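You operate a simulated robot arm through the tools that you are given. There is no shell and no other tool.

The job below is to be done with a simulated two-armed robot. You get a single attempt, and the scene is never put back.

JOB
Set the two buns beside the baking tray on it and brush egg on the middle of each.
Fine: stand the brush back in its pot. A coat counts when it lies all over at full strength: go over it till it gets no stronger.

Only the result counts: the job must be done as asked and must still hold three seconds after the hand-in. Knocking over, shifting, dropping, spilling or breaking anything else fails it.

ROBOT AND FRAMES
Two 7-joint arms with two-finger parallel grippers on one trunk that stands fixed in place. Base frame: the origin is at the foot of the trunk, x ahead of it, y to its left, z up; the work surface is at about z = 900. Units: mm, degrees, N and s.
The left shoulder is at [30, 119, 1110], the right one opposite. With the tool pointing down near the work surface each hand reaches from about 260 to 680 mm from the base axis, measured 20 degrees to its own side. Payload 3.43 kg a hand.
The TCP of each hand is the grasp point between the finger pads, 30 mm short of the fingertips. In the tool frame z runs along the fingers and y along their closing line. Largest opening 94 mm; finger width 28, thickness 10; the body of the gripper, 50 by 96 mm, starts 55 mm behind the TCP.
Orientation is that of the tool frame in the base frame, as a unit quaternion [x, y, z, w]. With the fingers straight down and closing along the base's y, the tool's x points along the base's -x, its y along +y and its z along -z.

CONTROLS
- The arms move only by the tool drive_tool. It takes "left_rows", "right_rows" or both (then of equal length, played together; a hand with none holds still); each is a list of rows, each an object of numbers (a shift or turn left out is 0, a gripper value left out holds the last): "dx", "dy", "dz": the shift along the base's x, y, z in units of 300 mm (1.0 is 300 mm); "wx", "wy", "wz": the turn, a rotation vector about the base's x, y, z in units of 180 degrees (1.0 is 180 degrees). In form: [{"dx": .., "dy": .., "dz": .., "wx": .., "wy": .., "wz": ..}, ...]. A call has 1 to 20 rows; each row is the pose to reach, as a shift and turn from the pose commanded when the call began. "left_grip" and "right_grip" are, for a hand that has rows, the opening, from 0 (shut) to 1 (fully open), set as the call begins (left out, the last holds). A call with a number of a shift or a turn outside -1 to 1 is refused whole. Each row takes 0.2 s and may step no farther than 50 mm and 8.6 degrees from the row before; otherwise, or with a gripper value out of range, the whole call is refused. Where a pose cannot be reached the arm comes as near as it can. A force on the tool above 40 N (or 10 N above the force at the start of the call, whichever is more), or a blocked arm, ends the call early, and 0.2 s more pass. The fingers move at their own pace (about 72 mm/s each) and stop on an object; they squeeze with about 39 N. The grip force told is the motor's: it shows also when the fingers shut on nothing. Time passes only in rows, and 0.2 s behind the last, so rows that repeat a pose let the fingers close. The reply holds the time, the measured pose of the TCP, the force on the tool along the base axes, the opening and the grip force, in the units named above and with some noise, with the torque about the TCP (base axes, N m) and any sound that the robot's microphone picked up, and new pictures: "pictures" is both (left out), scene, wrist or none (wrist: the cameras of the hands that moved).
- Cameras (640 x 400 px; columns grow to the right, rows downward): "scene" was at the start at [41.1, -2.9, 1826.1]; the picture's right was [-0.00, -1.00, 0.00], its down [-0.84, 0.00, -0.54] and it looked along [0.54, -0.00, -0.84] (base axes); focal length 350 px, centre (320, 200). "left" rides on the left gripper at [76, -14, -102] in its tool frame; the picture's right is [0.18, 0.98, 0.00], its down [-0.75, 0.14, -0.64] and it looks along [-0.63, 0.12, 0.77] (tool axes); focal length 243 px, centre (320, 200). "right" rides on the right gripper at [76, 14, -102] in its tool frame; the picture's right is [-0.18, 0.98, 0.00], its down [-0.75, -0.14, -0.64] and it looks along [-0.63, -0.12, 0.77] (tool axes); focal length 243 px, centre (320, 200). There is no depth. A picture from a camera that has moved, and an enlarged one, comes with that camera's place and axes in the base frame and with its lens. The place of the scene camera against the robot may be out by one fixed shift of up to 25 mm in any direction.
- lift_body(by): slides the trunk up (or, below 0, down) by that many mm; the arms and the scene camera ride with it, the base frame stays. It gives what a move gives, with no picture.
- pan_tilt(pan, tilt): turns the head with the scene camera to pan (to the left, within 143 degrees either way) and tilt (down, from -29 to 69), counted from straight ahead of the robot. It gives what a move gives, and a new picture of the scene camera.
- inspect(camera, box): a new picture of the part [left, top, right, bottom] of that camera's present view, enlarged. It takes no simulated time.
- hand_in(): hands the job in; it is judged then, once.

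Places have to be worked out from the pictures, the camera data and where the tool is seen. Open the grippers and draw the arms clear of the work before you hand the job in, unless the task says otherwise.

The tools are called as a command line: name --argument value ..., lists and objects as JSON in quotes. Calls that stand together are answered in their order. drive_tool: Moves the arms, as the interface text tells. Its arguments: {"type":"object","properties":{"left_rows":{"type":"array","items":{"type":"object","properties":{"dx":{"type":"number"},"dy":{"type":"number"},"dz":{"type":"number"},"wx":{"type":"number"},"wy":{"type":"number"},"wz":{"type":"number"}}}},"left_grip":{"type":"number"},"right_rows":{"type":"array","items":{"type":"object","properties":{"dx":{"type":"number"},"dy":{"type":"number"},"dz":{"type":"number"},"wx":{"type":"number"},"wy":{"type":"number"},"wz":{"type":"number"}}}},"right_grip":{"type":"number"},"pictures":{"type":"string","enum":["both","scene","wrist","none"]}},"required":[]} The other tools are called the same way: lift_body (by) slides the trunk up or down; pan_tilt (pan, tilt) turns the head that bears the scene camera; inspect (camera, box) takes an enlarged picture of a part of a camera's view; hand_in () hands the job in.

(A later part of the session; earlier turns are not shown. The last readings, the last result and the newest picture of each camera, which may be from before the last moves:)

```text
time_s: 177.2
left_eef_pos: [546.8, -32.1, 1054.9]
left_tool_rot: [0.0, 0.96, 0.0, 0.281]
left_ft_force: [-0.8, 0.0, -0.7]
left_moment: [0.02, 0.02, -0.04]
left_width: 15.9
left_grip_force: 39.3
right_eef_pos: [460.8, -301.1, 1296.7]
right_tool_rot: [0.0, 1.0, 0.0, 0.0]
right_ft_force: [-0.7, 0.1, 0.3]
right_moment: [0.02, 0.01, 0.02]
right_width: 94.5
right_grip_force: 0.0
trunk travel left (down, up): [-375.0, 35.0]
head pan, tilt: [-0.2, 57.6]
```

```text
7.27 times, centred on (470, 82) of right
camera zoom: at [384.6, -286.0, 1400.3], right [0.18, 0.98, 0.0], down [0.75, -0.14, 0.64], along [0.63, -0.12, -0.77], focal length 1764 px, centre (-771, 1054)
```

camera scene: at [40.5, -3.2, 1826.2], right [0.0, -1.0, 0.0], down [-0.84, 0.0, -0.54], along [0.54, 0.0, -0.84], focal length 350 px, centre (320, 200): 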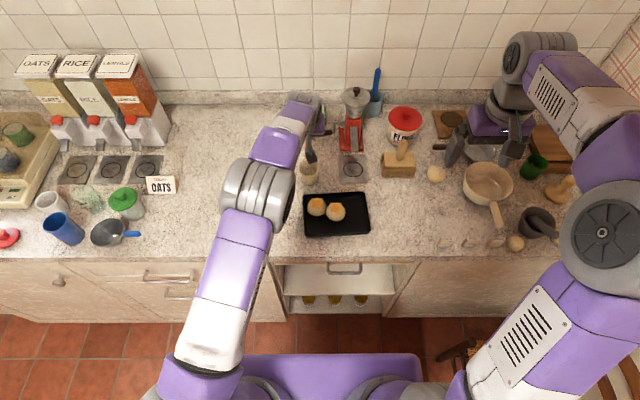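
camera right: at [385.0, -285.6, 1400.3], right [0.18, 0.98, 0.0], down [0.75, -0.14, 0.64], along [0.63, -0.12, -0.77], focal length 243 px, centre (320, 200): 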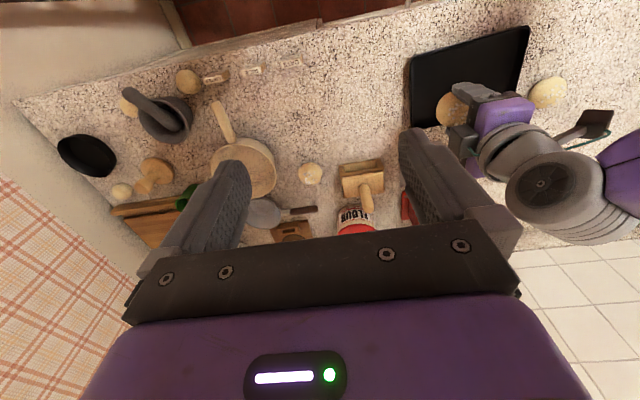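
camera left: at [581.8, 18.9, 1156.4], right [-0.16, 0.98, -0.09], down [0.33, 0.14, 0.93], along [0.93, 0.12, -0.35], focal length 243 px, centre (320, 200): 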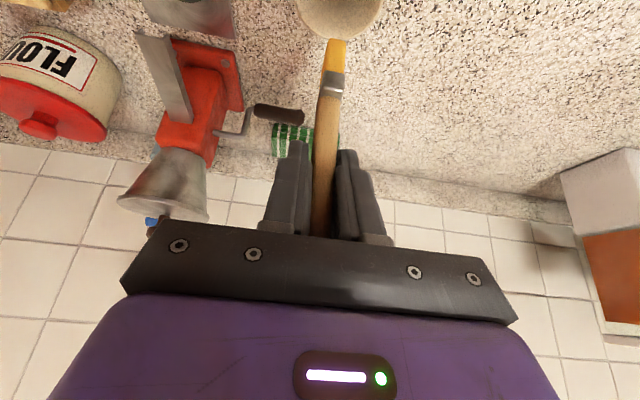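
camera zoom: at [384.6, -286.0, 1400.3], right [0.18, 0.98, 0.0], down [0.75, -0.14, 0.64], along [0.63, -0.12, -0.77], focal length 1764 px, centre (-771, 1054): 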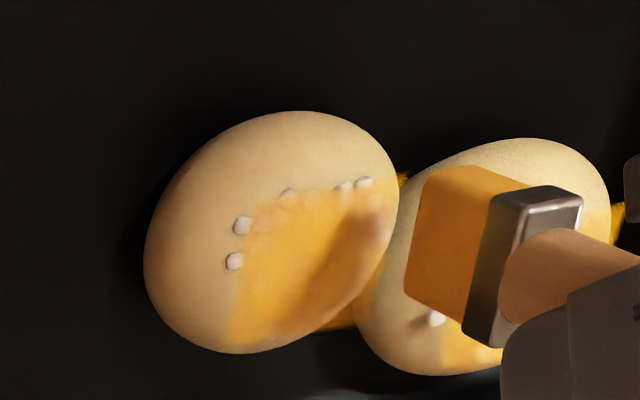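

Bun R stayed in place this time. I use the remaining load to skim bun L's near half and +y border, equally gently.

drive_tool --left_rows '[{"dx": 0.01, "dy": 0.04, "dz": 0.03}, {"dx": 0.0323, "dy": 0.12, "dz": 0.02}, {"dx": 0.0323, "dy": 0.1827, "dz": -0.02}, {"dx": 0.0323, "dy": 0.1827, "dz": -0.066}, {"dx": 0.0323, "dy": 0.1627, "dz": -0.064}, {"dx": 0.0323, "dy": 0.1427, "dz": -0.062}, {"dx": 0.0323, "dy": 0.1227, "dz": -0.062}, {"dx": 0.0323, "dy": 0.1027, "dz": -0.062}, {"dx": 0.0323, "dy": 0.086, "dz": -0.064}, {"dx": 0.0323, "dy": 0.0693, "dz": -0.066}, {"dx": 0.059, "dy": 0.0693, "dz": -0.066}, {"dx": 0.059, "dy": 0.086, "dz": -0.064}, {"dx": 0.059, "dy": 0.1027, "dz": -0.062}, {"dx": 0.059, "dy": 0.1227, "dz": -0.062}, {"dx": 0.059, "dy": 0.1427, "dz": -0.062}, {"dx": 0.059, "dy": 0.1627, "dz": -0.064}, {"dx": 0.059, "dy": 0.1827, "dz": -0.066}, {"dx": 0.09, "dy": 0.1827, "dz": -0.066}, {"dx": 0.09, "dy": 0.1827, "dz": 0.0}, {"dx": 0.09, "dy": 0.1827, "dz": 0.08}]' --left_grip 0.0 --pictures "none"

drive_tool --left_rows '[{"dx": 0.02, "dy": 0.0, "dz": 0.06}, {"dx": 0.1, "dy": -0.01, "dz": 0.09}, {"dx": 0.2, "dy": -0.02, "dz": 0.09}, {"dx": 0.3, "dy": -0.03, "dz": 0.09, "wy": 0.005}, {"dx": 0.37, "dy": -0.03, "dz": 0.09, "wy": 0.01}, {"dx": 0.4103, "dy": 0.038, "dz": 0.09, "wy": 0.0144}, {"dx": 0.4103, "dy": 0.038, "dz": 0.09, "wy": 0.0144}]' --left_grip 0.0 --pictures "none"

inspect --camera "scene" --box '[308, 194, 332, 216]'

inspect --camera "scene" --box '[326, 198, 350, 220]'

inspect --camera "right" --box '[450, 65, 530, 110]'

```text
time_s: 181.4
left_eef_pos: [574.4, 23.4, 1078.1]
left_tool_rot: [0.0, 0.96, 0.0, 0.281]
left_ft_force: [1.1, 1.3, -0.1]
left_moment: [0.01, -0.01, 0.02]
left_width: 16.3
left_grip_force: 39.4
right_eef_pos: [462.0, -301.8, 1296.8]
right_tool_rot: [0.0, 1.0, 0.0, 0.0]
right_ft_force: [0.2, 0.1, 0.9]
right_moment: [-0.02, -0.02, -0.01]
right_width: 94.0
right_grip_force: 0.1
trunk travel left (down, up): [-375.0, 35.0]
head pan, tilt: [-0.2, 57.6]
```

```text
time_s: 183.0
left_eef_pos: [697.0, 34.6, 1104.9]
left_tool_rot: [0.0, 0.966, 0.001, 0.259]
left_ft_force: [-0.3, 0.0, 0.0]
left_moment: [0.0, -0.02, 0.0]
left_width: 16.4
left_grip_force: 39.1
right_eef_pos: [461.4, -301.3, 1296.8]
right_tool_rot: [0.001, 1.0, 0.0, -0.001]
right_ft_force: [-1.2, 0.2, 0.0]
right_moment: [0.04, -0.01, 0.02]
right_width: 93.9
right_grip_force: 0.0
trunk travel left (down, up): [-375.0, 35.0]
head pan, tilt: [-0.2, 57.6]
```

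```text
16.00 times, centred on (320, 205) of scene
camera zoom: at [41.0, -3.8, 1826.1], right [0.0, -1.0, 0.0], down [-0.84, 0.0, -0.54], along [0.54, 0.0, -0.84], focal length 5605 px, centre (320, 120)
```

zoom: 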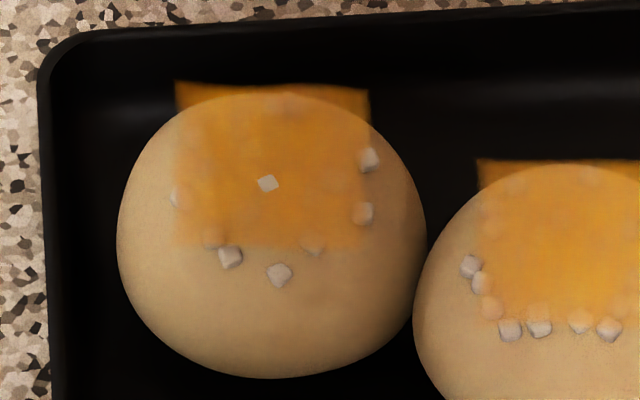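

```text
16.00 times, centred on (338, 209) of scene
camera zoom: at [41.0, -3.8, 1826.1], right [0.0, -1.0, 0.0], down [-0.84, 0.0, -0.54], along [0.54, 0.0, -0.84], focal length 5605 px, centre (32, 56)
```

zoom: 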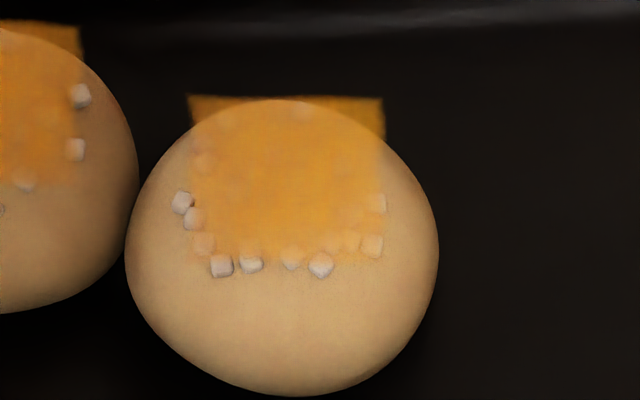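

```text
8.00 times, centred on (490, 88) of right
camera zoom: at [385.1, -286.8, 1399.9], right [0.18, 0.98, 0.0], down [0.75, -0.14, 0.64], along [0.63, -0.12, -0.77], focal length 1941 px, centre (-1040, 1100)
```

zoom: 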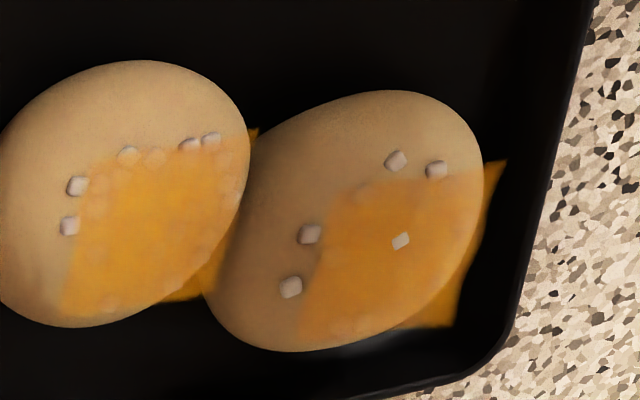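

The last pass was too high to add anything; bun R's near corners are still slightly weaker. I go back to bun R with short strokes along x over its near strip, closer to contact height.

drive_tool --left_rows '[{"dx": -0.12, "dy": -0.05}, {"dx": -0.25, "dy": -0.1, "dz": -0.02, "wy": -0.005}, {"dx": -0.38, "dy": -0.15, "dz": -0.06, "wy": -0.01}, {"dx": -0.48, "dy": -0.2, "dz": -0.15, "wy": -0.0144}, {"dx": -0.5337, "dy": -0.2273, "dz": -0.22, "wy": -0.0144}, {"dx": -0.5337, "dy": -0.2273, "dz": -0.2403, "wy": -0.0144}, {"dx": -0.507, "dy": -0.2273, "dz": -0.2403, "wy": -0.0144}, {"dx": -0.507, "dy": -0.2473, "dz": -0.2387, "wy": -0.0144}, {"dx": -0.5337, "dy": -0.2473, "dz": -0.2387, "wy": -0.0144}, {"dx": -0.5337, "dy": -0.2673, "dz": -0.2377, "wy": -0.0144}, {"dx": -0.507, "dy": -0.2673, "dz": -0.2377, "wy": -0.0144}, {"dx": -0.507, "dy": -0.2873, "dz": -0.2377, "wy": -0.0144}, {"dx": -0.5337, "dy": -0.2873, "dz": -0.2377, "wy": -0.0144}, {"dx": -0.5337, "dy": -0.3073, "dz": -0.2387, "wy": -0.0144}, {"dx": -0.507, "dy": -0.3073, "dz": -0.2387, "wy": -0.0144}, {"dx": -0.507, "dy": -0.3273, "dz": -0.2403, "wy": -0.0144}, {"dx": -0.5337, "dy": -0.3273, "dz": -0.2403, "wy": -0.0144}, {"dx": -0.5337, "dy": -0.3273, "dz": -0.2, "wy": -0.0144}, {"dx": -0.56, "dy": -0.28, "dz": -0.16, "wy": -0.0144}, {"dx": -0.6, "dy": -0.2, "dz": -0.13, "wy": -0.0144}]' --left_grip 0.0 --pictures "none"

inspect --camera "left" --box '[200, 0, 420, 130]'

inspect --camera "right" --box '[450, 65, 530, 110]'

```text
time_s: 187.2
left_eef_pos: [517.7, -23.3, 1065.5]
left_tool_rot: [0.0, 0.96, 0.0, 0.281]
left_ft_force: [-0.3, -0.1, -0.3]
left_moment: [0.0, -0.01, -0.03]
left_width: 16.3
left_grip_force: 38.7
right_eef_pos: [462.6, -299.8, 1297.5]
right_tool_rot: [0.0, 1.0, 0.0, 0.0]
right_ft_force: [-0.7, 0.2, 0.3]
right_moment: [0.01, 0.02, -0.05]
right_width: 93.9
right_grip_force: 0.0
trunk travel left (down, up): [-375.0, 35.0]
head pan, tilt: [-0.2, 57.6]
```

```text
2.91 times, centred on (310, 65) of left
camera zoom: at [398.2, -38.9, 1112.4], right [-0.16, 0.98, -0.1], down [0.29, 0.14, 0.95], along [0.94, 0.12, -0.31], focal length 706 px, centre (349, 593)
```

zoom: 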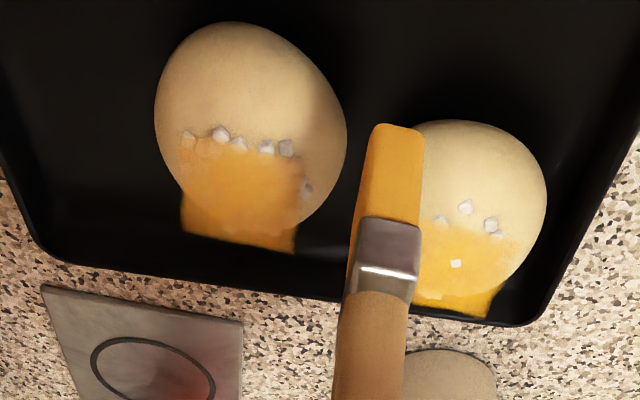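

```text
8.00 times, centred on (490, 88) of right
camera zoom: at [385.0, -285.1, 1400.4], right [0.18, 0.98, 0.0], down [0.75, -0.14, 0.64], along [0.63, -0.12, -0.77], focal length 1941 px, centre (-1040, 1100)
```

zoom: 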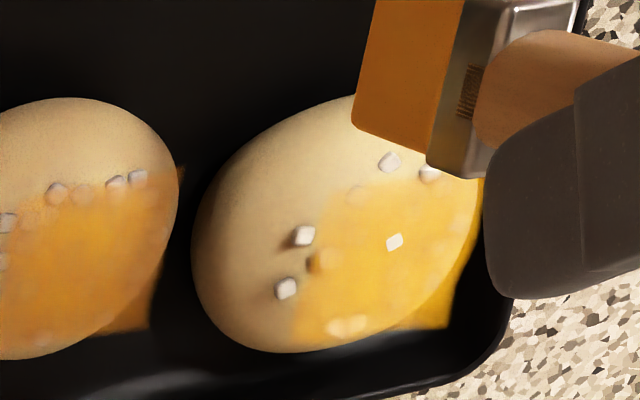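

Bun R slid back to the right, clear of bun L. I look closely at both again.

inspect --camera "right" --box '[420, 65, 500, 115]'

inspect --camera "left" --box '[240, 0, 330, 100]'

inspect --camera "left" --box '[330, 30, 400, 120]'

```text
8.00 times, centred on (460, 90) of right
camera zoom: at [385.0, -285.1, 1400.4], right [0.18, 0.98, 0.0], down [0.75, -0.14, 0.64], along [0.63, -0.12, -0.77], focal length 1941 px, centre (-800, 1080)
```

zoom: 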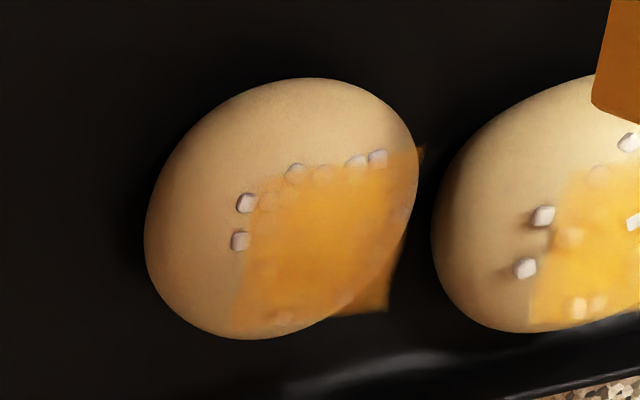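

```text
4.00 times, centred on (285, 50) of left
camera zoom: at [398.2, -38.9, 1112.4], right [-0.16, 0.98, -0.1], down [0.29, 0.14, 0.95], along [0.94, 0.12, -0.31], focal length 970 px, centre (460, 800)
```

zoom: 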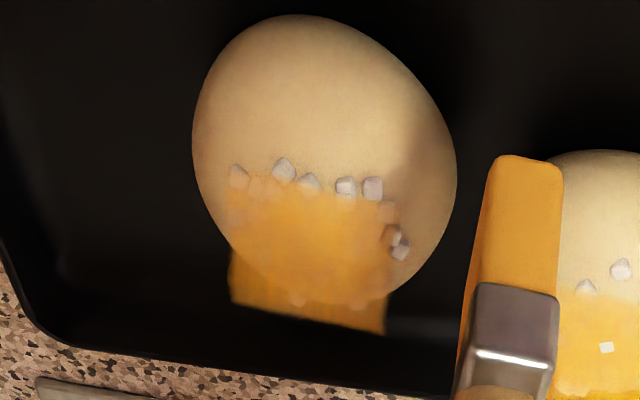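

```text
4.44 times, centred on (365, 75) of left
camera zoom: at [398.2, -38.9, 1112.4], right [-0.16, 0.98, -0.1], down [0.29, 0.14, 0.95], along [0.94, 0.12, -0.31], focal length 1078 px, centre (120, 756)
```

zoom: 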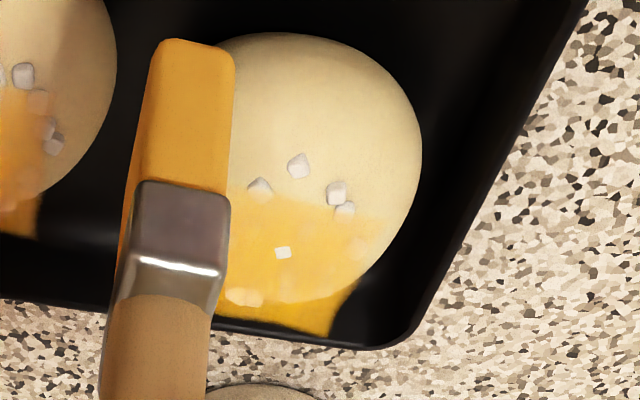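

Bun L looks full to its edges; bun R's near 5 mm strip is still a bit pale. I make two more sweeps along that strip, re-centred on bun R at about (565,−62).

drive_tool --left_rows '[{"dx": 0.05, "dy": -0.04, "dz": -0.03}, {"dx": 0.089, "dy": -0.064, "dz": -0.07}, {"dx": 0.089, "dy": -0.064, "dz": -0.1123}, {"dx": 0.089, "dy": -0.084, "dz": -0.1097}, {"dx": 0.089, "dy": -0.104, "dz": -0.108}, {"dx": 0.089, "dy": -0.124, "dz": -0.108}, {"dx": 0.089, "dy": -0.144, "dz": -0.108}, {"dx": 0.089, "dy": -0.1607, "dz": -0.1097}, {"dx": 0.089, "dy": -0.174, "dz": -0.1123}, {"dx": 0.109, "dy": -0.174, "dz": -0.1123}, {"dx": 0.109, "dy": -0.1607, "dz": -0.1097}, {"dx": 0.109, "dy": -0.144, "dz": -0.108}, {"dx": 0.109, "dy": -0.124, "dz": -0.108}, {"dx": 0.109, "dy": -0.104, "dz": -0.108}, {"dx": 0.109, "dy": -0.084, "dz": -0.1097}, {"dx": 0.109, "dy": -0.064, "dz": -0.1123}, {"dx": 0.109, "dy": -0.064, "dz": -0.06}, {"dx": 0.05, "dy": -0.02, "dz": -0.03}, {"dx": 0.0, "dy": 0.05, "dz": 0.0}]' --left_grip 0.0 --pictures "none"

inspect --camera "right" --box '[420, 65, 500, 115]'

inspect --camera "left" --box '[220, 0, 320, 110]'

```text
time_s: 191.2
left_eef_pos: [519.9, -7.6, 1063.3]
left_tool_rot: [-0.001, 0.96, 0.0, 0.281]
left_ft_force: [0.1, -0.4, -0.3]
left_moment: [0.0, -0.01, -0.02]
left_width: 16.3
left_grip_force: 39.7
right_eef_pos: [462.1, -300.5, 1296.9]
right_tool_rot: [0.0, 1.0, 0.0, 0.0]
right_ft_force: [-0.1, -0.1, -0.8]
right_moment: [-0.05, -0.01, -0.02]
right_width: 93.8
right_grip_force: 0.1
trunk travel left (down, up): [-375.0, 35.0]
head pan, tilt: [-0.2, 57.6]
```

```text
8.00 times, centred on (460, 90) of right
camera zoom: at [385.4, -285.0, 1400.2], right [0.18, 0.98, 0.0], down [0.75, -0.14, 0.64], along [0.63, -0.12, -0.77], focal length 1941 px, centre (-800, 1080)
```

zoom: 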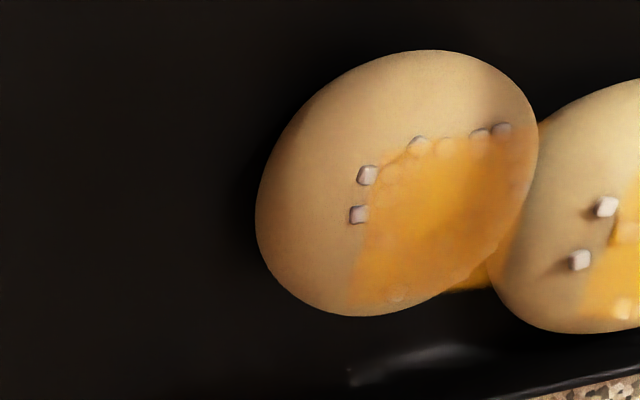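

```text
3.64 times, centred on (270, 55) of left
camera zoom: at [399.2, -23.2, 1110.0], right [-0.16, 0.98, -0.1], down [0.29, 0.14, 0.95], along [0.94, 0.12, -0.31], focal length 882 px, centre (502, 727)
```

zoom: 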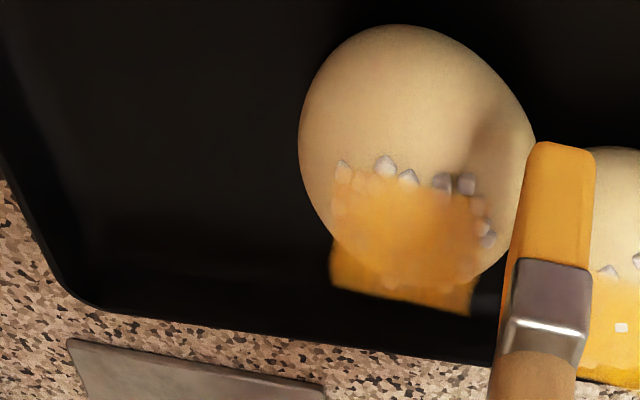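

The near strip of bun R has filled in. I return over the pot to check both from above.

drive_tool --left_rows '[{"dx": 0.03, "dy": 0.0, "dz": 0.08}, {"dx": 0.1, "dy": 0.02, "dz": 0.13}, {"dx": 0.2, "dy": 0.05, "dz": 0.13}, {"dx": 0.3, "dy": 0.08, "dz": 0.13}, {"dx": 0.4, "dy": 0.11, "dz": 0.13, "wy": 0.005}, {"dx": 0.5, "dy": 0.13, "dz": 0.13, "wy": 0.01}, {"dx": 0.6, "dy": 0.15, "dz": 0.13, "wy": 0.0144}, {"dx": 0.6, "dy": 0.15, "dz": 0.13, "wy": 0.0144}]' --left_grip 0.0 --pictures "none"

inspect --camera "scene" --box '[308, 192, 332, 214]'

inspect --camera "scene" --box '[326, 198, 350, 220]'

inspect --camera "right" --box '[440, 60, 540, 115]'

inspect --camera "left" --box '[260, 0, 420, 120]'

```text
time_s: 193.0
left_eef_pos: [699.4, 34.7, 1102.3]
left_tool_rot: [0.0, 0.966, 0.0, 0.259]
left_ft_force: [-0.5, 0.8, -0.4]
left_moment: [0.0, -0.05, -0.04]
left_width: 16.2
left_grip_force: 38.6
right_eef_pos: [460.0, -300.7, 1297.5]
right_tool_rot: [0.0, 1.0, 0.0, 0.0]
right_ft_force: [-0.1, -0.4, -0.3]
right_moment: [0.01, -0.02, 0.0]
right_width: 94.1
right_grip_force: 0.0
trunk travel left (down, up): [-375.0, 35.0]
head pan, tilt: [-0.2, 57.6]
```

```text
16.00 times, centred on (320, 203) of scene
camera zoom: at [40.1, -3.2, 1826.2], right [0.0, -1.0, 0.0], down [-0.84, 0.0, -0.54], along [0.54, 0.0, -0.84], focal length 5605 px, centre (320, 152)
```

zoom: 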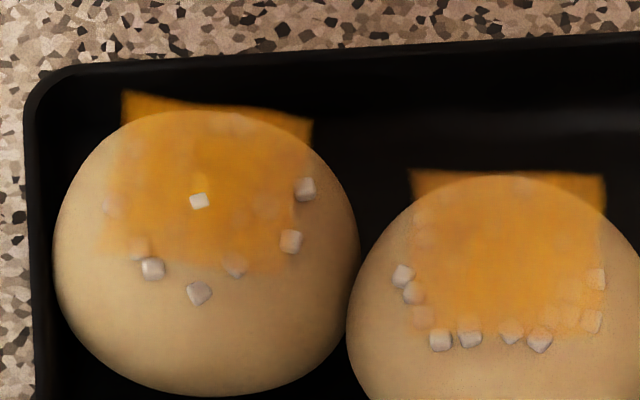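

```text
16.00 times, centred on (338, 209) of scene
camera zoom: at [40.1, -3.2, 1826.2], right [0.0, -1.0, 0.0], down [-0.84, 0.0, -0.54], along [0.54, 0.0, -0.84], focal length 5605 px, centre (32, 56)
```

zoom: 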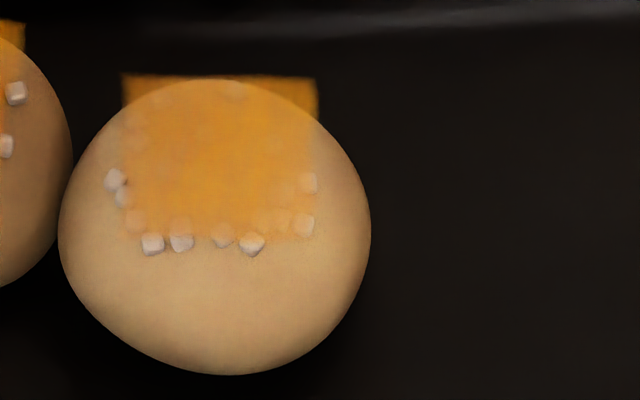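

```text
6.40 times, centred on (490, 88) of right
camera zoom: at [384.4, -286.3, 1400.3], right [0.18, 0.98, 0.0], down [0.75, -0.14, 0.64], along [0.63, -0.12, -0.77], focal length 1553 px, centre (-768, 920)
```

zoom: 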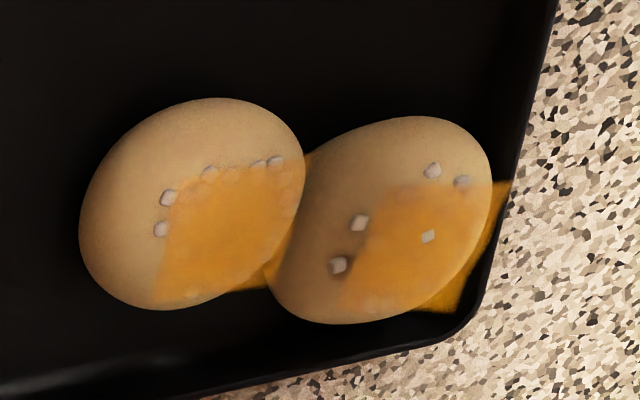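

```text
3.33 times, centred on (340, 60) of left
camera zoom: at [581.8, 19.8, 1154.0], right [-0.16, 0.98, -0.09], down [0.33, 0.14, 0.93], along [0.93, 0.12, -0.35], focal length 809 px, centre (253, 667)
```

zoom: 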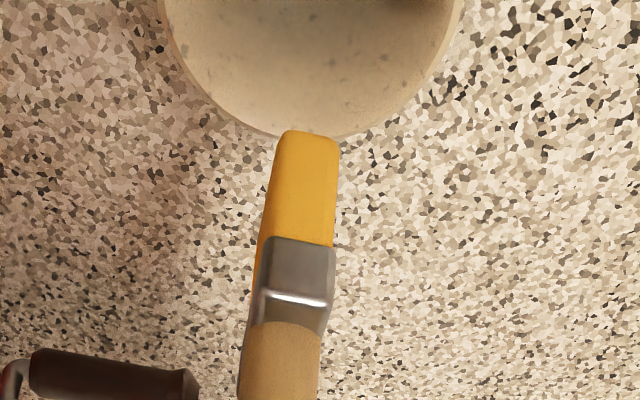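

Bun L has been pushed against the tray's left wall; I want to be sure the tray itself has not shifted. I compare the tray's outline with the earlier view.

inspect --camera "scene" --box '[300, 190, 375, 240]'

inspect --camera "scene" --box '[260, 180, 380, 250]'

```text
8.00 times, centred on (338, 215) of scene
camera zoom: at [40.1, -3.2, 1826.2], right [0.0, -1.0, 0.0], down [-0.84, 0.0, -0.54], along [0.54, 0.0, -0.84], focal length 2802 px, centre (180, 80)
```

zoom: 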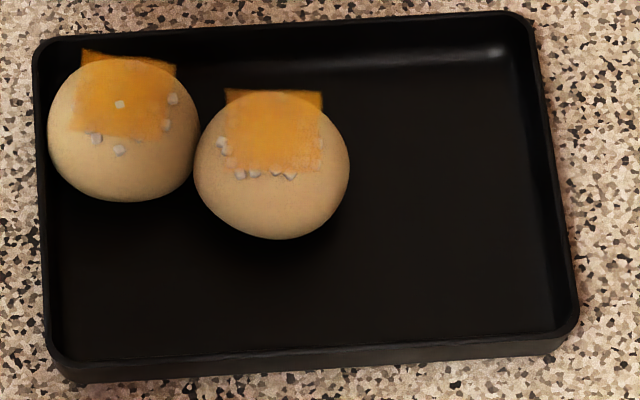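

```text
5.33 times, centred on (320, 215) of scene
camera zoom: at [40.1, -3.2, 1826.2], right [0.0, -1.0, 0.0], down [-0.84, 0.0, -0.54], along [0.54, 0.0, -0.84], focal length 1868 px, centre (320, 120)
```

zoom: 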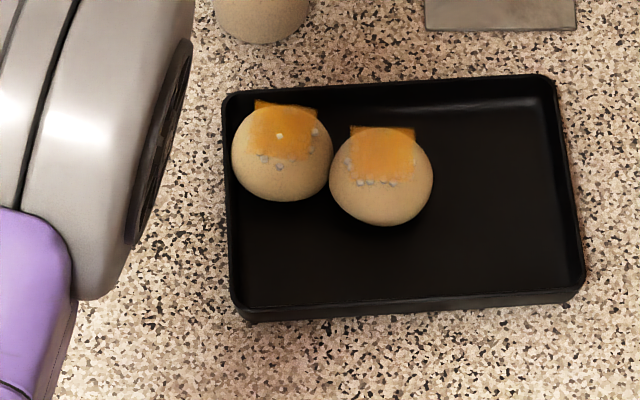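

Compared with the start the tray has crept about 5 mm to the left from bun L being pressed on its wall, so from now on I brush only toward −y. First I reload the brush.

drive_tool --left_rows '[{"dz": -0.08}, {"dz": -0.16}, {"dz": -0.24}, {"dz": -0.29}, {"dz": -0.315}, {"dz": -0.3265}, {"dx": 0.008, "dz": -0.3265}, {"dx": 0.008, "dy": 0.008, "dz": -0.3265}, {"dx": -0.008, "dy": 0.008, "dz": -0.3265}, {"dx": -0.008, "dy": -0.008, "dz": -0.3265}, {"dx": 0.008, "dy": -0.008, "dz": -0.3265}, {"dz": -0.3265}, {"dz": -0.28}, {"dz": -0.2}, {"dz": -0.12}, {"dz": -0.05}, {"dz": 0.0}, {"dz": 0.0}]' --left_grip 0.0 --pictures "none"

inspect --camera "left" --box '[260, 0, 420, 120]'

inspect --camera "scene" --box '[290, 135, 340, 190]'

```text
time_s: 196.8
left_eef_pos: [698.5, 35.6, 1105.0]
left_tool_rot: [0.0, 0.966, 0.0, 0.259]
left_ft_force: [0.4, 0.1, -0.2]
left_moment: [0.0, 0.0, 0.01]
left_width: 16.2
left_grip_force: 38.9
right_eef_pos: [461.4, -300.6, 1297.0]
right_tool_rot: [0.0, 1.0, 0.001, 0.0]
right_ft_force: [-0.2, -0.1, -0.2]
right_moment: [0.0, 0.0, 0.0]
right_width: 93.8
right_grip_force: 0.1
trunk travel left (down, up): [-375.0, 35.0]
head pan, tilt: [-0.2, 57.6]
```

```text
3.33 times, centred on (340, 60) of left
camera zoom: at [580.6, 20.2, 1156.9], right [-0.16, 0.98, -0.09], down [0.33, 0.14, 0.93], along [0.93, 0.12, -0.35], focal length 809 px, centre (253, 667)
```

zoom: 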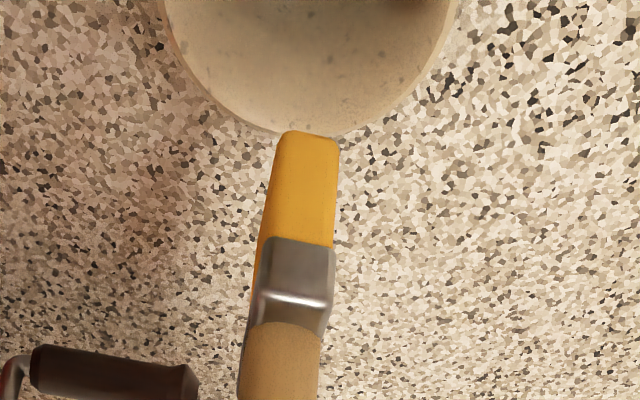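

```text
7.27 times, centred on (315, 162) of scene
camera zoom: at [41.2, -2.8, 1826.1], right [0.0, -1.0, 0.0], down [-0.84, 0.0, -0.54], along [0.54, 0.0, -0.84], focal length 2548 px, centre (356, 473)
```

zoom: 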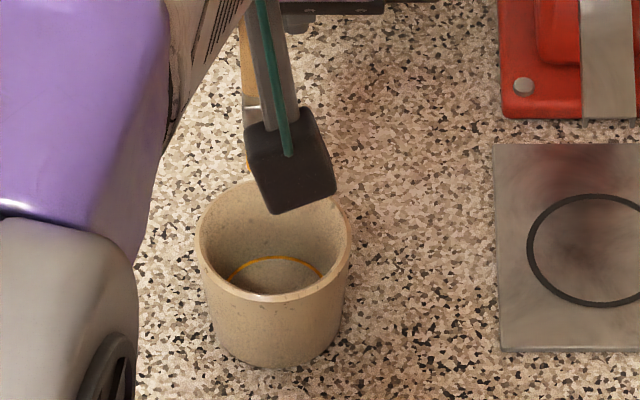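

The brush is loaded and the pot still in place. I brush bun L's +y border in strokes running only toward −y, lifting between strokes.

drive_tool --left_rows '[{"dx": -0.12, "dy": 0.0}, {"dx": -0.25, "dy": 0.01, "dz": -0.03, "wy": -0.005}, {"dx": -0.37, "dy": 0.0157, "dz": -0.1, "wy": -0.01}, {"dx": -0.4427, "dy": 0.0157, "dz": -0.2, "wy": -0.0144}, {"dx": -0.4427, "dy": 0.0157, "dz": -0.2403, "wy": -0.0144}, {"dx": -0.4463, "dy": -0.004, "dz": -0.238, "wy": -0.0144}, {"dx": -0.4497, "dy": -0.0237, "dz": -0.2363, "wy": -0.0144}, {"dx": -0.453, "dy": -0.0433, "dz": -0.236, "wy": -0.0144}, {"dx": -0.4563, "dy": -0.063, "dz": -0.236, "wy": -0.0144}, {"dx": -0.4563, "dy": -0.063, "dz": -0.2, "wy": -0.0144}, {"dx": -0.4033, "dy": 0.0087, "dz": -0.2, "wy": -0.0144}, {"dx": -0.4033, "dy": 0.0087, "dz": -0.2403, "wy": -0.0144}, {"dx": -0.407, "dy": -0.011, "dz": -0.238, "wy": -0.0144}, {"dx": -0.4103, "dy": -0.0307, "dz": -0.2363, "wy": -0.0144}, {"dx": -0.4137, "dy": -0.0503, "dz": -0.236, "wy": -0.0144}, {"dx": -0.417, "dy": -0.07, "dz": -0.236, "wy": -0.0144}, {"dx": -0.417, "dy": -0.07, "dz": -0.19, "wy": -0.0144}, {"dx": -0.46, "dy": 0.02, "dz": -0.15, "wy": -0.0144}, {"dx": -0.52, "dy": 0.12, "dz": -0.13, "wy": -0.0144}]' --left_grip 0.0 --pictures "none"

inspect --camera "right" --box '[440, 60, 540, 115]'

inspect --camera "left" --box '[200, 0, 330, 110]'

```text
time_s: 200.8
left_eef_pos: [540.7, 73.9, 1067.0]
left_tool_rot: [0.0, 0.96, 0.0, 0.28]
left_ft_force: [0.3, 0.7, 1.2]
left_moment: [0.0, -0.03, 0.01]
left_width: 16.1
left_grip_force: 38.9
right_eef_pos: [460.7, -300.3, 1298.6]
right_tool_rot: [0.0, 1.0, 0.0, 0.0]
right_ft_force: [1.0, 0.5, 0.3]
right_moment: [0.01, -0.01, 0.0]
right_width: 93.9
right_grip_force: 0.0
trunk travel left (down, up): [-375.0, 35.0]
head pan, tilt: [-0.2, 57.6]
```

```text
6.40 times, centred on (490, 88) of right
camera zoom: at [384.7, -285.4, 1400.4], right [0.18, 0.98, 0.0], down [0.75, -0.14, 0.64], along [0.63, -0.12, -0.77], focal length 1553 px, centre (-768, 920)
```

zoom: 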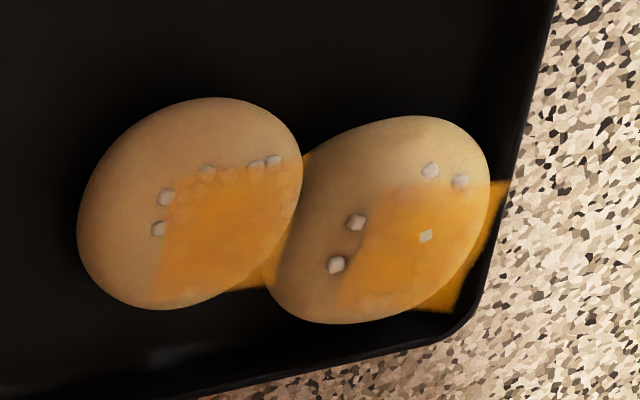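

```text
3.64 times, centred on (265, 55) of left
camera zoom: at [420.3, 59.2, 1114.1], right [-0.15, 0.98, -0.1], down [0.29, 0.14, 0.95], along [0.94, 0.12, -0.31], focal length 882 px, centre (520, 727)
```

zoom: 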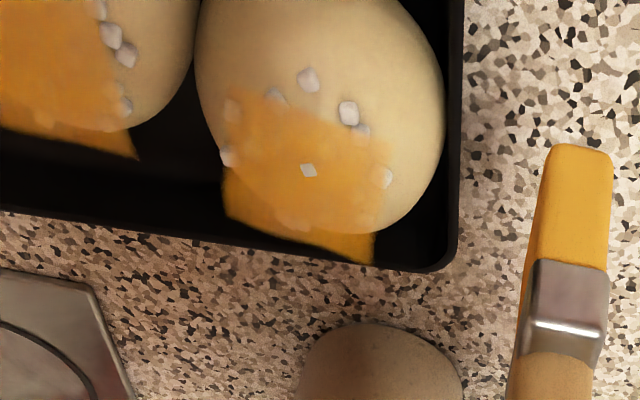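

Bun L did not move and looks even right to its +y edge. Now I do the same on bun R: strokes only toward −y, over its near strip and centre.

drive_tool --left_rows '[{"dx": 0.0, "dy": -0.1, "dz": 0.02}, {"dx": 0.0, "dy": -0.2, "dz": 0.02}, {"dx": 0.0117, "dy": -0.2997, "dz": -0.02}, {"dx": 0.0117, "dy": -0.2997, "dz": -0.1103}, {"dx": 0.0117, "dy": -0.3197, "dz": -0.1087}, {"dx": 0.0117, "dy": -0.3397, "dz": -0.1063}, {"dx": 0.0117, "dy": -0.3597, "dz": -0.1063}, {"dx": 0.0117, "dy": -0.3797, "dz": -0.1063}, {"dx": 0.0117, "dy": -0.3963, "dz": -0.1087}, {"dx": 0.0117, "dy": -0.413, "dz": -0.1103}, {"dx": 0.0117, "dy": -0.413, "dz": -0.05}, {"dx": 0.055, "dy": -0.2997, "dz": -0.05}, {"dx": 0.055, "dy": -0.2997, "dz": -0.1103}, {"dx": 0.055, "dy": -0.3197, "dz": -0.1087}, {"dx": 0.055, "dy": -0.3397, "dz": -0.1063}, {"dx": 0.055, "dy": -0.3597, "dz": -0.1063}, {"dx": 0.055, "dy": -0.3797, "dz": -0.1063}, {"dx": 0.055, "dy": -0.3963, "dz": -0.1087}, {"dx": 0.055, "dy": -0.413, "dz": -0.1103}, {"dx": 0.055, "dy": -0.413, "dz": -0.04}]' --left_grip 0.0 --pictures "none"

drive_tool --left_rows '[{"dz": 0.1}, {"dx": 0.06, "dy": 0.06, "dz": 0.17}, {"dx": 0.16, "dy": 0.14, "dz": 0.17}, {"dx": 0.26, "dy": 0.2, "dz": 0.17}, {"dx": 0.36, "dy": 0.24, "dz": 0.17, "wy": 0.005}, {"dx": 0.42, "dy": 0.27, "dz": 0.17, "wy": 0.01}, {"dx": 0.465, "dy": 0.293, "dz": 0.17, "wy": 0.0144}, {"dx": 0.465, "dy": 0.293, "dz": 0.17, "wy": 0.0144}]' --left_grip 0.0 --pictures "scene"

inspect --camera "scene" --box '[308, 192, 332, 214]'

inspect --camera "scene" --box '[326, 198, 356, 220]'

inspect --camera "right" --box '[430, 60, 530, 115]'

inspect --camera "scene" --box '[260, 180, 380, 250]'

```text
time_s: 205.0
left_eef_pos: [558.6, -53.1, 1054.0]
left_tool_rot: [-0.001, 0.96, 0.0, 0.28]
left_ft_force: [0.0, 0.3, -0.2]
left_moment: [-0.01, -0.03, 0.0]
left_width: 16.1
left_grip_force: 38.5
right_eef_pos: [460.1, -301.0, 1296.7]
right_tool_rot: [0.0, 1.0, 0.0, 0.001]
right_ft_force: [-0.6, 0.2, 0.3]
right_moment: [0.0, -0.02, -0.01]
right_width: 94.0
right_grip_force: 0.1
trunk travel left (down, up): [-375.0, 35.0]
head pan, tilt: [-0.2, 57.6]
```

```text
time_s: 206.8
left_eef_pos: [700.5, 36.5, 1105.3]
left_tool_rot: [0.0, 0.966, 0.0, 0.259]
left_ft_force: [-0.1, -0.3, -0.3]
left_moment: [0.01, 0.02, -0.02]
left_width: 16.0
left_grip_force: 39.5
right_eef_pos: [460.3, -301.7, 1297.0]
right_tool_rot: [-0.001, 1.0, -0.001, 0.0]
right_ft_force: [0.2, -0.5, -0.9]
right_moment: [0.04, -0.02, -0.01]
right_width: 94.1
right_grip_force: 0.1
trunk travel left (down, up): [-375.0, 35.0]
head pan, tilt: [-0.2, 57.6]
camera scene: at [40.6, -3.2, 1826.1], right [0.0, -1.0, 0.0], down [-0.84, 0.0, -0.54], along [0.54, 0.0, -0.84], focal length 350 px, centre (320, 200)
```

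scene: 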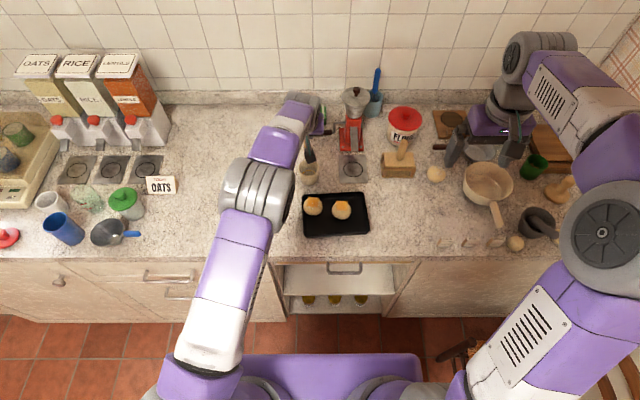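

```text
16.00 times, centred on (320, 203) of scene
camera zoom: at [40.6, -3.2, 1826.1], right [0.0, -1.0, 0.0], down [-0.84, 0.0, -0.54], along [0.54, 0.0, -0.84], focal length 5605 px, centre (320, 152)
```

zoom: 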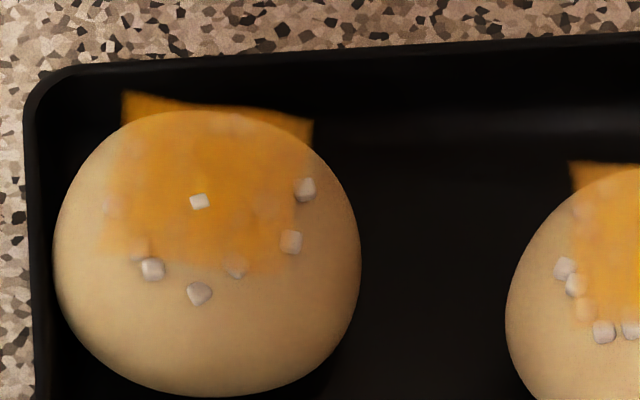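

```text
16.00 times, centred on (341, 209) of scene
camera zoom: at [40.6, -3.2, 1826.1], right [0.0, -1.0, 0.0], down [-0.84, 0.0, -0.54], along [0.54, 0.0, -0.84], focal length 5605 px, centre (-16, 56)
```

zoom: 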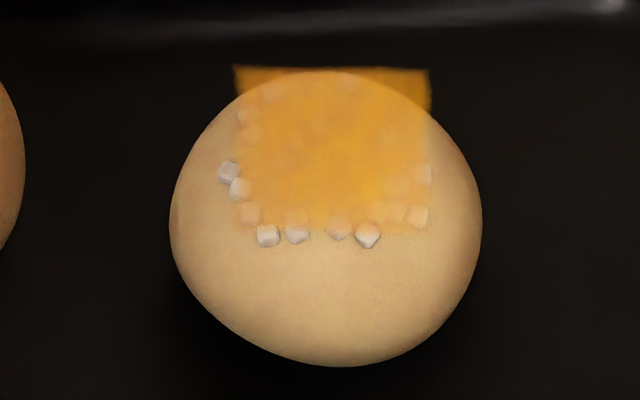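

```text
6.40 times, centred on (480, 88) of right
camera zoom: at [384.8, -286.3, 1400.1], right [0.18, 0.98, 0.0], down [0.75, -0.14, 0.64], along [0.63, -0.12, -0.77], focal length 1553 px, centre (-704, 920)
```

zoom: 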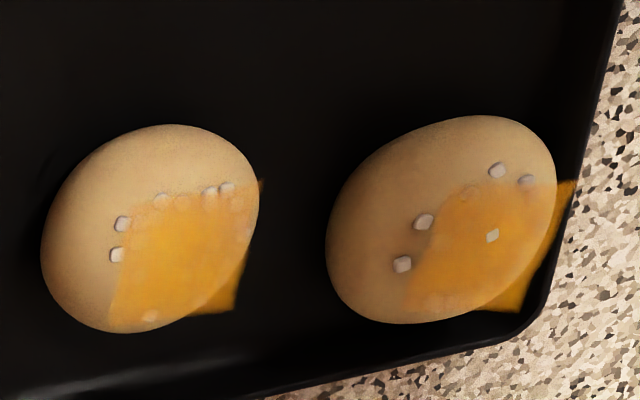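

```text
5.33 times, centred on (320, 215) of scene
camera zoom: at [40.6, -3.2, 1826.1], right [0.0, -1.0, 0.0], down [-0.84, 0.0, -0.54], along [0.54, 0.0, -0.84], focal length 1868 px, centre (320, 120)
```

zoom: 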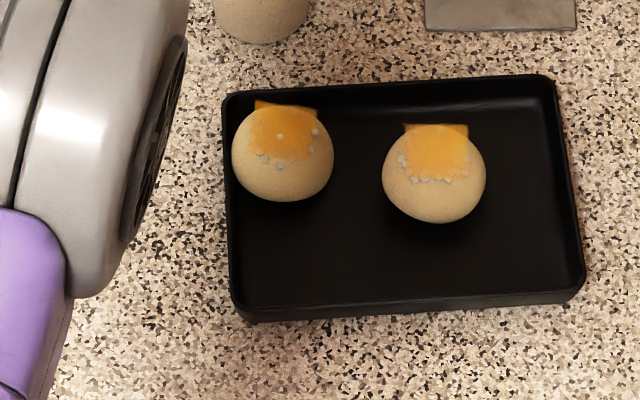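

Both coats are nearly uniform; only bun L's near-left corner and bun R's −y border look marginally lighter. I reload once more and brush exactly those borders along x.

drive_tool --left_rows '[{"dz": -0.08}, {"dz": -0.16}, {"dz": -0.24}, {"dz": -0.29}, {"dz": -0.315}, {"dz": -0.3275}, {"dx": 0.008, "dz": -0.3275}, {"dx": 0.008, "dy": 0.008, "dz": -0.3275}, {"dx": -0.008, "dy": 0.008, "dz": -0.3275}, {"dx": -0.008, "dy": -0.008, "dz": -0.3275}, {"dx": 0.008, "dy": -0.008, "dz": -0.3275}, {"dz": -0.3275}, {"dz": -0.28}, {"dz": -0.2}, {"dz": -0.12}, {"dz": -0.05}, {"dz": 0.0}, {"dz": 0.0}]' --left_grip 0.0 --pictures "none"

inspect --camera "left" --box '[260, 0, 420, 120]'

```text
time_s: 210.6
left_eef_pos: [698.3, 33.7, 1103.8]
left_tool_rot: [0.0, 0.966, 0.0, 0.259]
left_ft_force: [0.9, -0.5, -0.3]
left_moment: [0.0, -0.02, 0.03]
left_width: 16.1
left_grip_force: 39.5
right_eef_pos: [460.9, -300.8, 1296.9]
right_tool_rot: [0.0, 1.0, 0.0, -0.001]
right_ft_force: [-0.5, -0.7, -0.1]
right_moment: [-0.02, -0.01, -0.02]
right_width: 93.7
right_grip_force: 0.0
trunk travel left (down, up): [-375.0, 35.0]
head pan, tilt: [-0.2, 57.6]
```

```text
3.33 times, centred on (340, 60) of left
camera zoom: at [580.6, 19.9, 1155.3], right [-0.16, 0.98, -0.09], down [0.33, 0.14, 0.93], along [0.93, 0.12, -0.35], focal length 809 px, centre (253, 667)
```

zoom: 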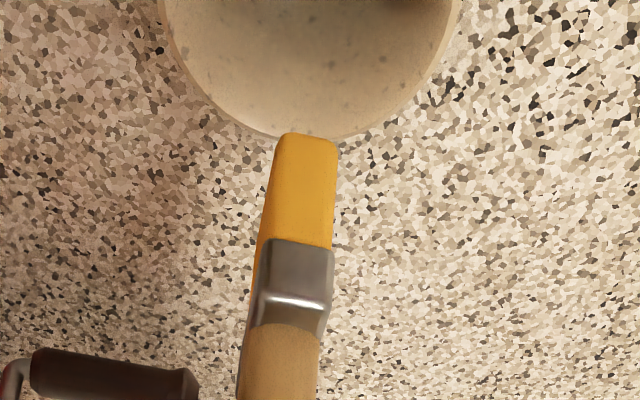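

The brush is fresh. I brush bun L's +y border back and forth along x, then its near edge toward −y.

drive_tool --left_rows '[{"dx": -0.1}, {"dx": -0.2, "dz": -0.03, "wy": -0.005}, {"dx": -0.29, "dy": -0.005, "dz": -0.1, "wy": -0.01}, {"dx": -0.3573, "dy": -0.012, "dz": -0.2, "wy": -0.0144}, {"dx": -0.3573, "dy": -0.012, "dz": -0.2383, "wy": -0.0144}, {"dx": -0.39, "dy": -0.007, "dz": -0.2383, "wy": -0.0144}, {"dx": -0.423, "dy": -0.002, "dz": -0.2383, "wy": -0.0144}, {"dx": -0.4557, "dy": 0.003, "dz": -0.2383, "wy": -0.0144}, {"dx": -0.423, "dy": -0.002, "dz": -0.2383, "wy": -0.0144}, {"dx": -0.39, "dy": -0.007, "dz": -0.2383, "wy": -0.0144}, {"dx": -0.423, "dy": -0.002, "dz": -0.2383, "wy": -0.0144}, {"dx": -0.4557, "dy": 0.003, "dz": -0.2387, "wy": -0.0144}, {"dx": -0.458, "dy": -0.0135, "dz": -0.238, "wy": -0.0144}, {"dx": -0.4607, "dy": -0.03, "dz": -0.237, "wy": -0.0144}, {"dx": -0.463, "dy": -0.046, "dz": -0.237, "wy": -0.0144}, {"dx": -0.4657, "dy": -0.0627, "dz": -0.237, "wy": -0.0144}, {"dx": -0.4697, "dy": -0.089, "dz": -0.239, "wy": -0.0144}, {"dx": -0.4697, "dy": -0.089, "dz": -0.19, "wy": -0.0144}, {"dx": -0.5, "dy": -0.02, "dz": -0.15, "wy": -0.0144}, {"dx": -0.53, "dy": 0.06, "dz": -0.13, "wy": -0.0144}]' --left_grip 0.0 --pictures "none"

inspect --camera "right" --box '[430, 60, 530, 115]'

inspect --camera "left" --box '[220, 0, 350, 110]'

```text
time_s: 214.8
left_eef_pos: [540.2, 54.6, 1066.0]
left_tool_rot: [0.0, 0.96, 0.0, 0.281]
left_ft_force: [-0.8, -0.5, -0.3]
left_moment: [0.02, 0.0, -0.01]
left_width: 15.9
left_grip_force: 39.1
right_eef_pos: [460.6, -300.9, 1297.4]
right_tool_rot: [0.0, 1.0, 0.0, 0.0]
right_ft_force: [-0.3, -0.2, 0.1]
right_moment: [-0.03, -0.02, -0.01]
right_width: 94.0
right_grip_force: 0.0
trunk travel left (down, up): [-375.0, 35.0]
head pan, tilt: [-0.2, 57.6]
```

```text
6.40 times, centred on (480, 88) of right
camera zoom: at [385.2, -285.4, 1400.2], right [0.18, 0.98, 0.0], down [0.75, -0.14, 0.64], along [0.63, -0.12, -0.77], focal length 1553 px, centre (-704, 920)
```

zoom: 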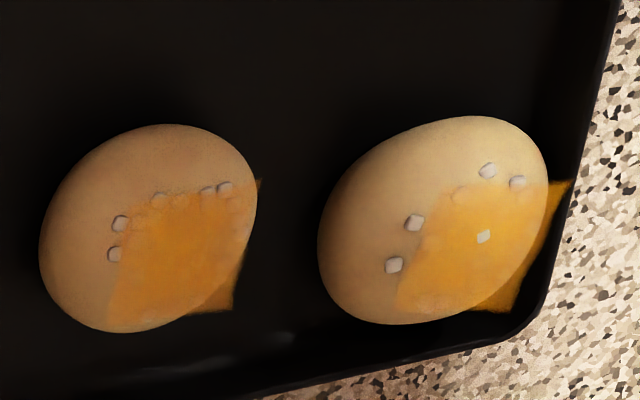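

```text
3.64 times, centred on (285, 55) of left
camera zoom: at [419.6, 38.8, 1112.4], right [-0.15, 0.98, -0.1], down [0.29, 0.14, 0.95], along [0.94, 0.12, -0.31], focal length 882 px, centre (447, 727)
```

zoom: 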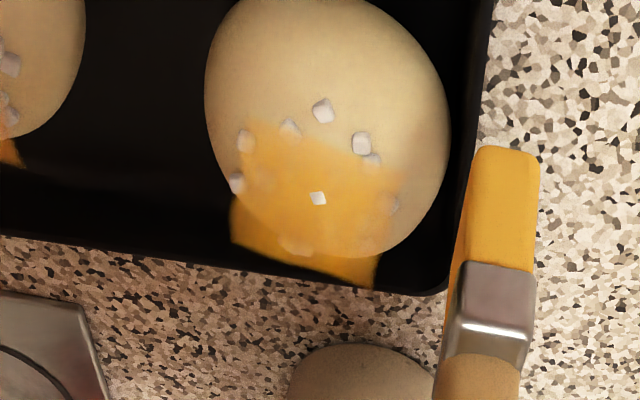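

Bun L did not budge, which means those passes were likely too high to touch. I lower at bun L's centre to find the present contact height.

drive_tool --left_rows '[{"dx": 0.06, "dy": -0.05, "dz": -0.02}, {"dx": 0.1263, "dy": -0.112, "dz": -0.05}, {"dx": 0.1263, "dy": -0.112, "dz": -0.095}, {"dx": 0.1263, "dy": -0.112, "dz": -0.107}, {"dx": 0.1263, "dy": -0.112, "dz": -0.107}]' --left_grip 0.0 --pictures "none"

drive_tool --left_rows '[{"dz": -0.0015}, {"dz": -0.003}, {"dz": -0.003}]' --left_grip 0.0 --pictures "none"

inspect --camera "left" --box '[250, 0, 410, 110]'

```text
time_s: 216.0
left_eef_pos: [579.0, 20.2, 1034.7]
left_tool_rot: [-0.001, 0.959, 0.0, 0.283]
left_ft_force: [-0.2, 0.6, 9.5]
left_moment: [0.05, 0.06, 0.01]
left_width: 16.5
left_grip_force: 38.7
right_eef_pos: [460.8, -300.7, 1298.7]
right_tool_rot: [0.001, 1.0, 0.0, 0.001]
right_ft_force: [-0.4, -0.2, -0.6]
right_moment: [0.01, -0.02, 0.01]
right_width: 94.3
right_grip_force: 0.0
trunk travel left (down, up): [-375.0, 35.0]
head pan, tilt: [-0.2, 57.6]
```

```text
time_s: 216.8
left_eef_pos: [578.1, 19.9, 1033.5]
left_tool_rot: [0.0, 0.959, -0.001, 0.283]
left_ft_force: [1.1, 1.0, 19.7]
left_moment: [0.04, -0.12, -0.02]
left_width: 16.1
left_grip_force: 38.8
right_eef_pos: [459.6, -300.1, 1297.5]
right_tool_rot: [0.001, 1.0, 0.001, 0.001]
right_ft_force: [-0.1, 1.1, 0.4]
right_moment: [0.01, -0.02, -0.03]
right_width: 93.9
right_grip_force: 0.0
trunk travel left (down, up): [-375.0, 35.0]
head pan, tilt: [-0.2, 57.6]
```

```text
3.64 times, centred on (330, 55) of left
camera zoom: at [458.0, 4.6, 1079.8], right [-0.15, 0.98, -0.1], down [0.28, 0.14, 0.95], along [0.95, 0.12, -0.3], focal length 882 px, centre (284, 727)
```

zoom: 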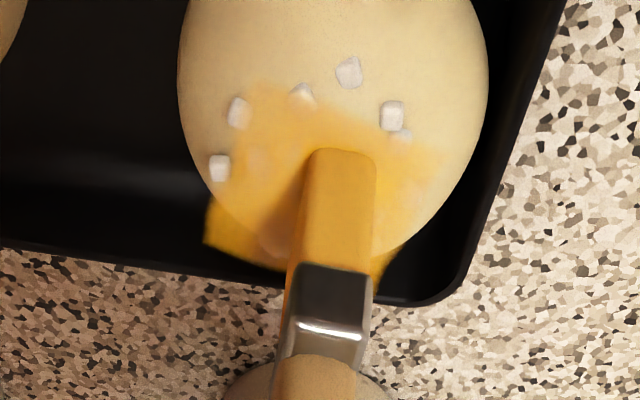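

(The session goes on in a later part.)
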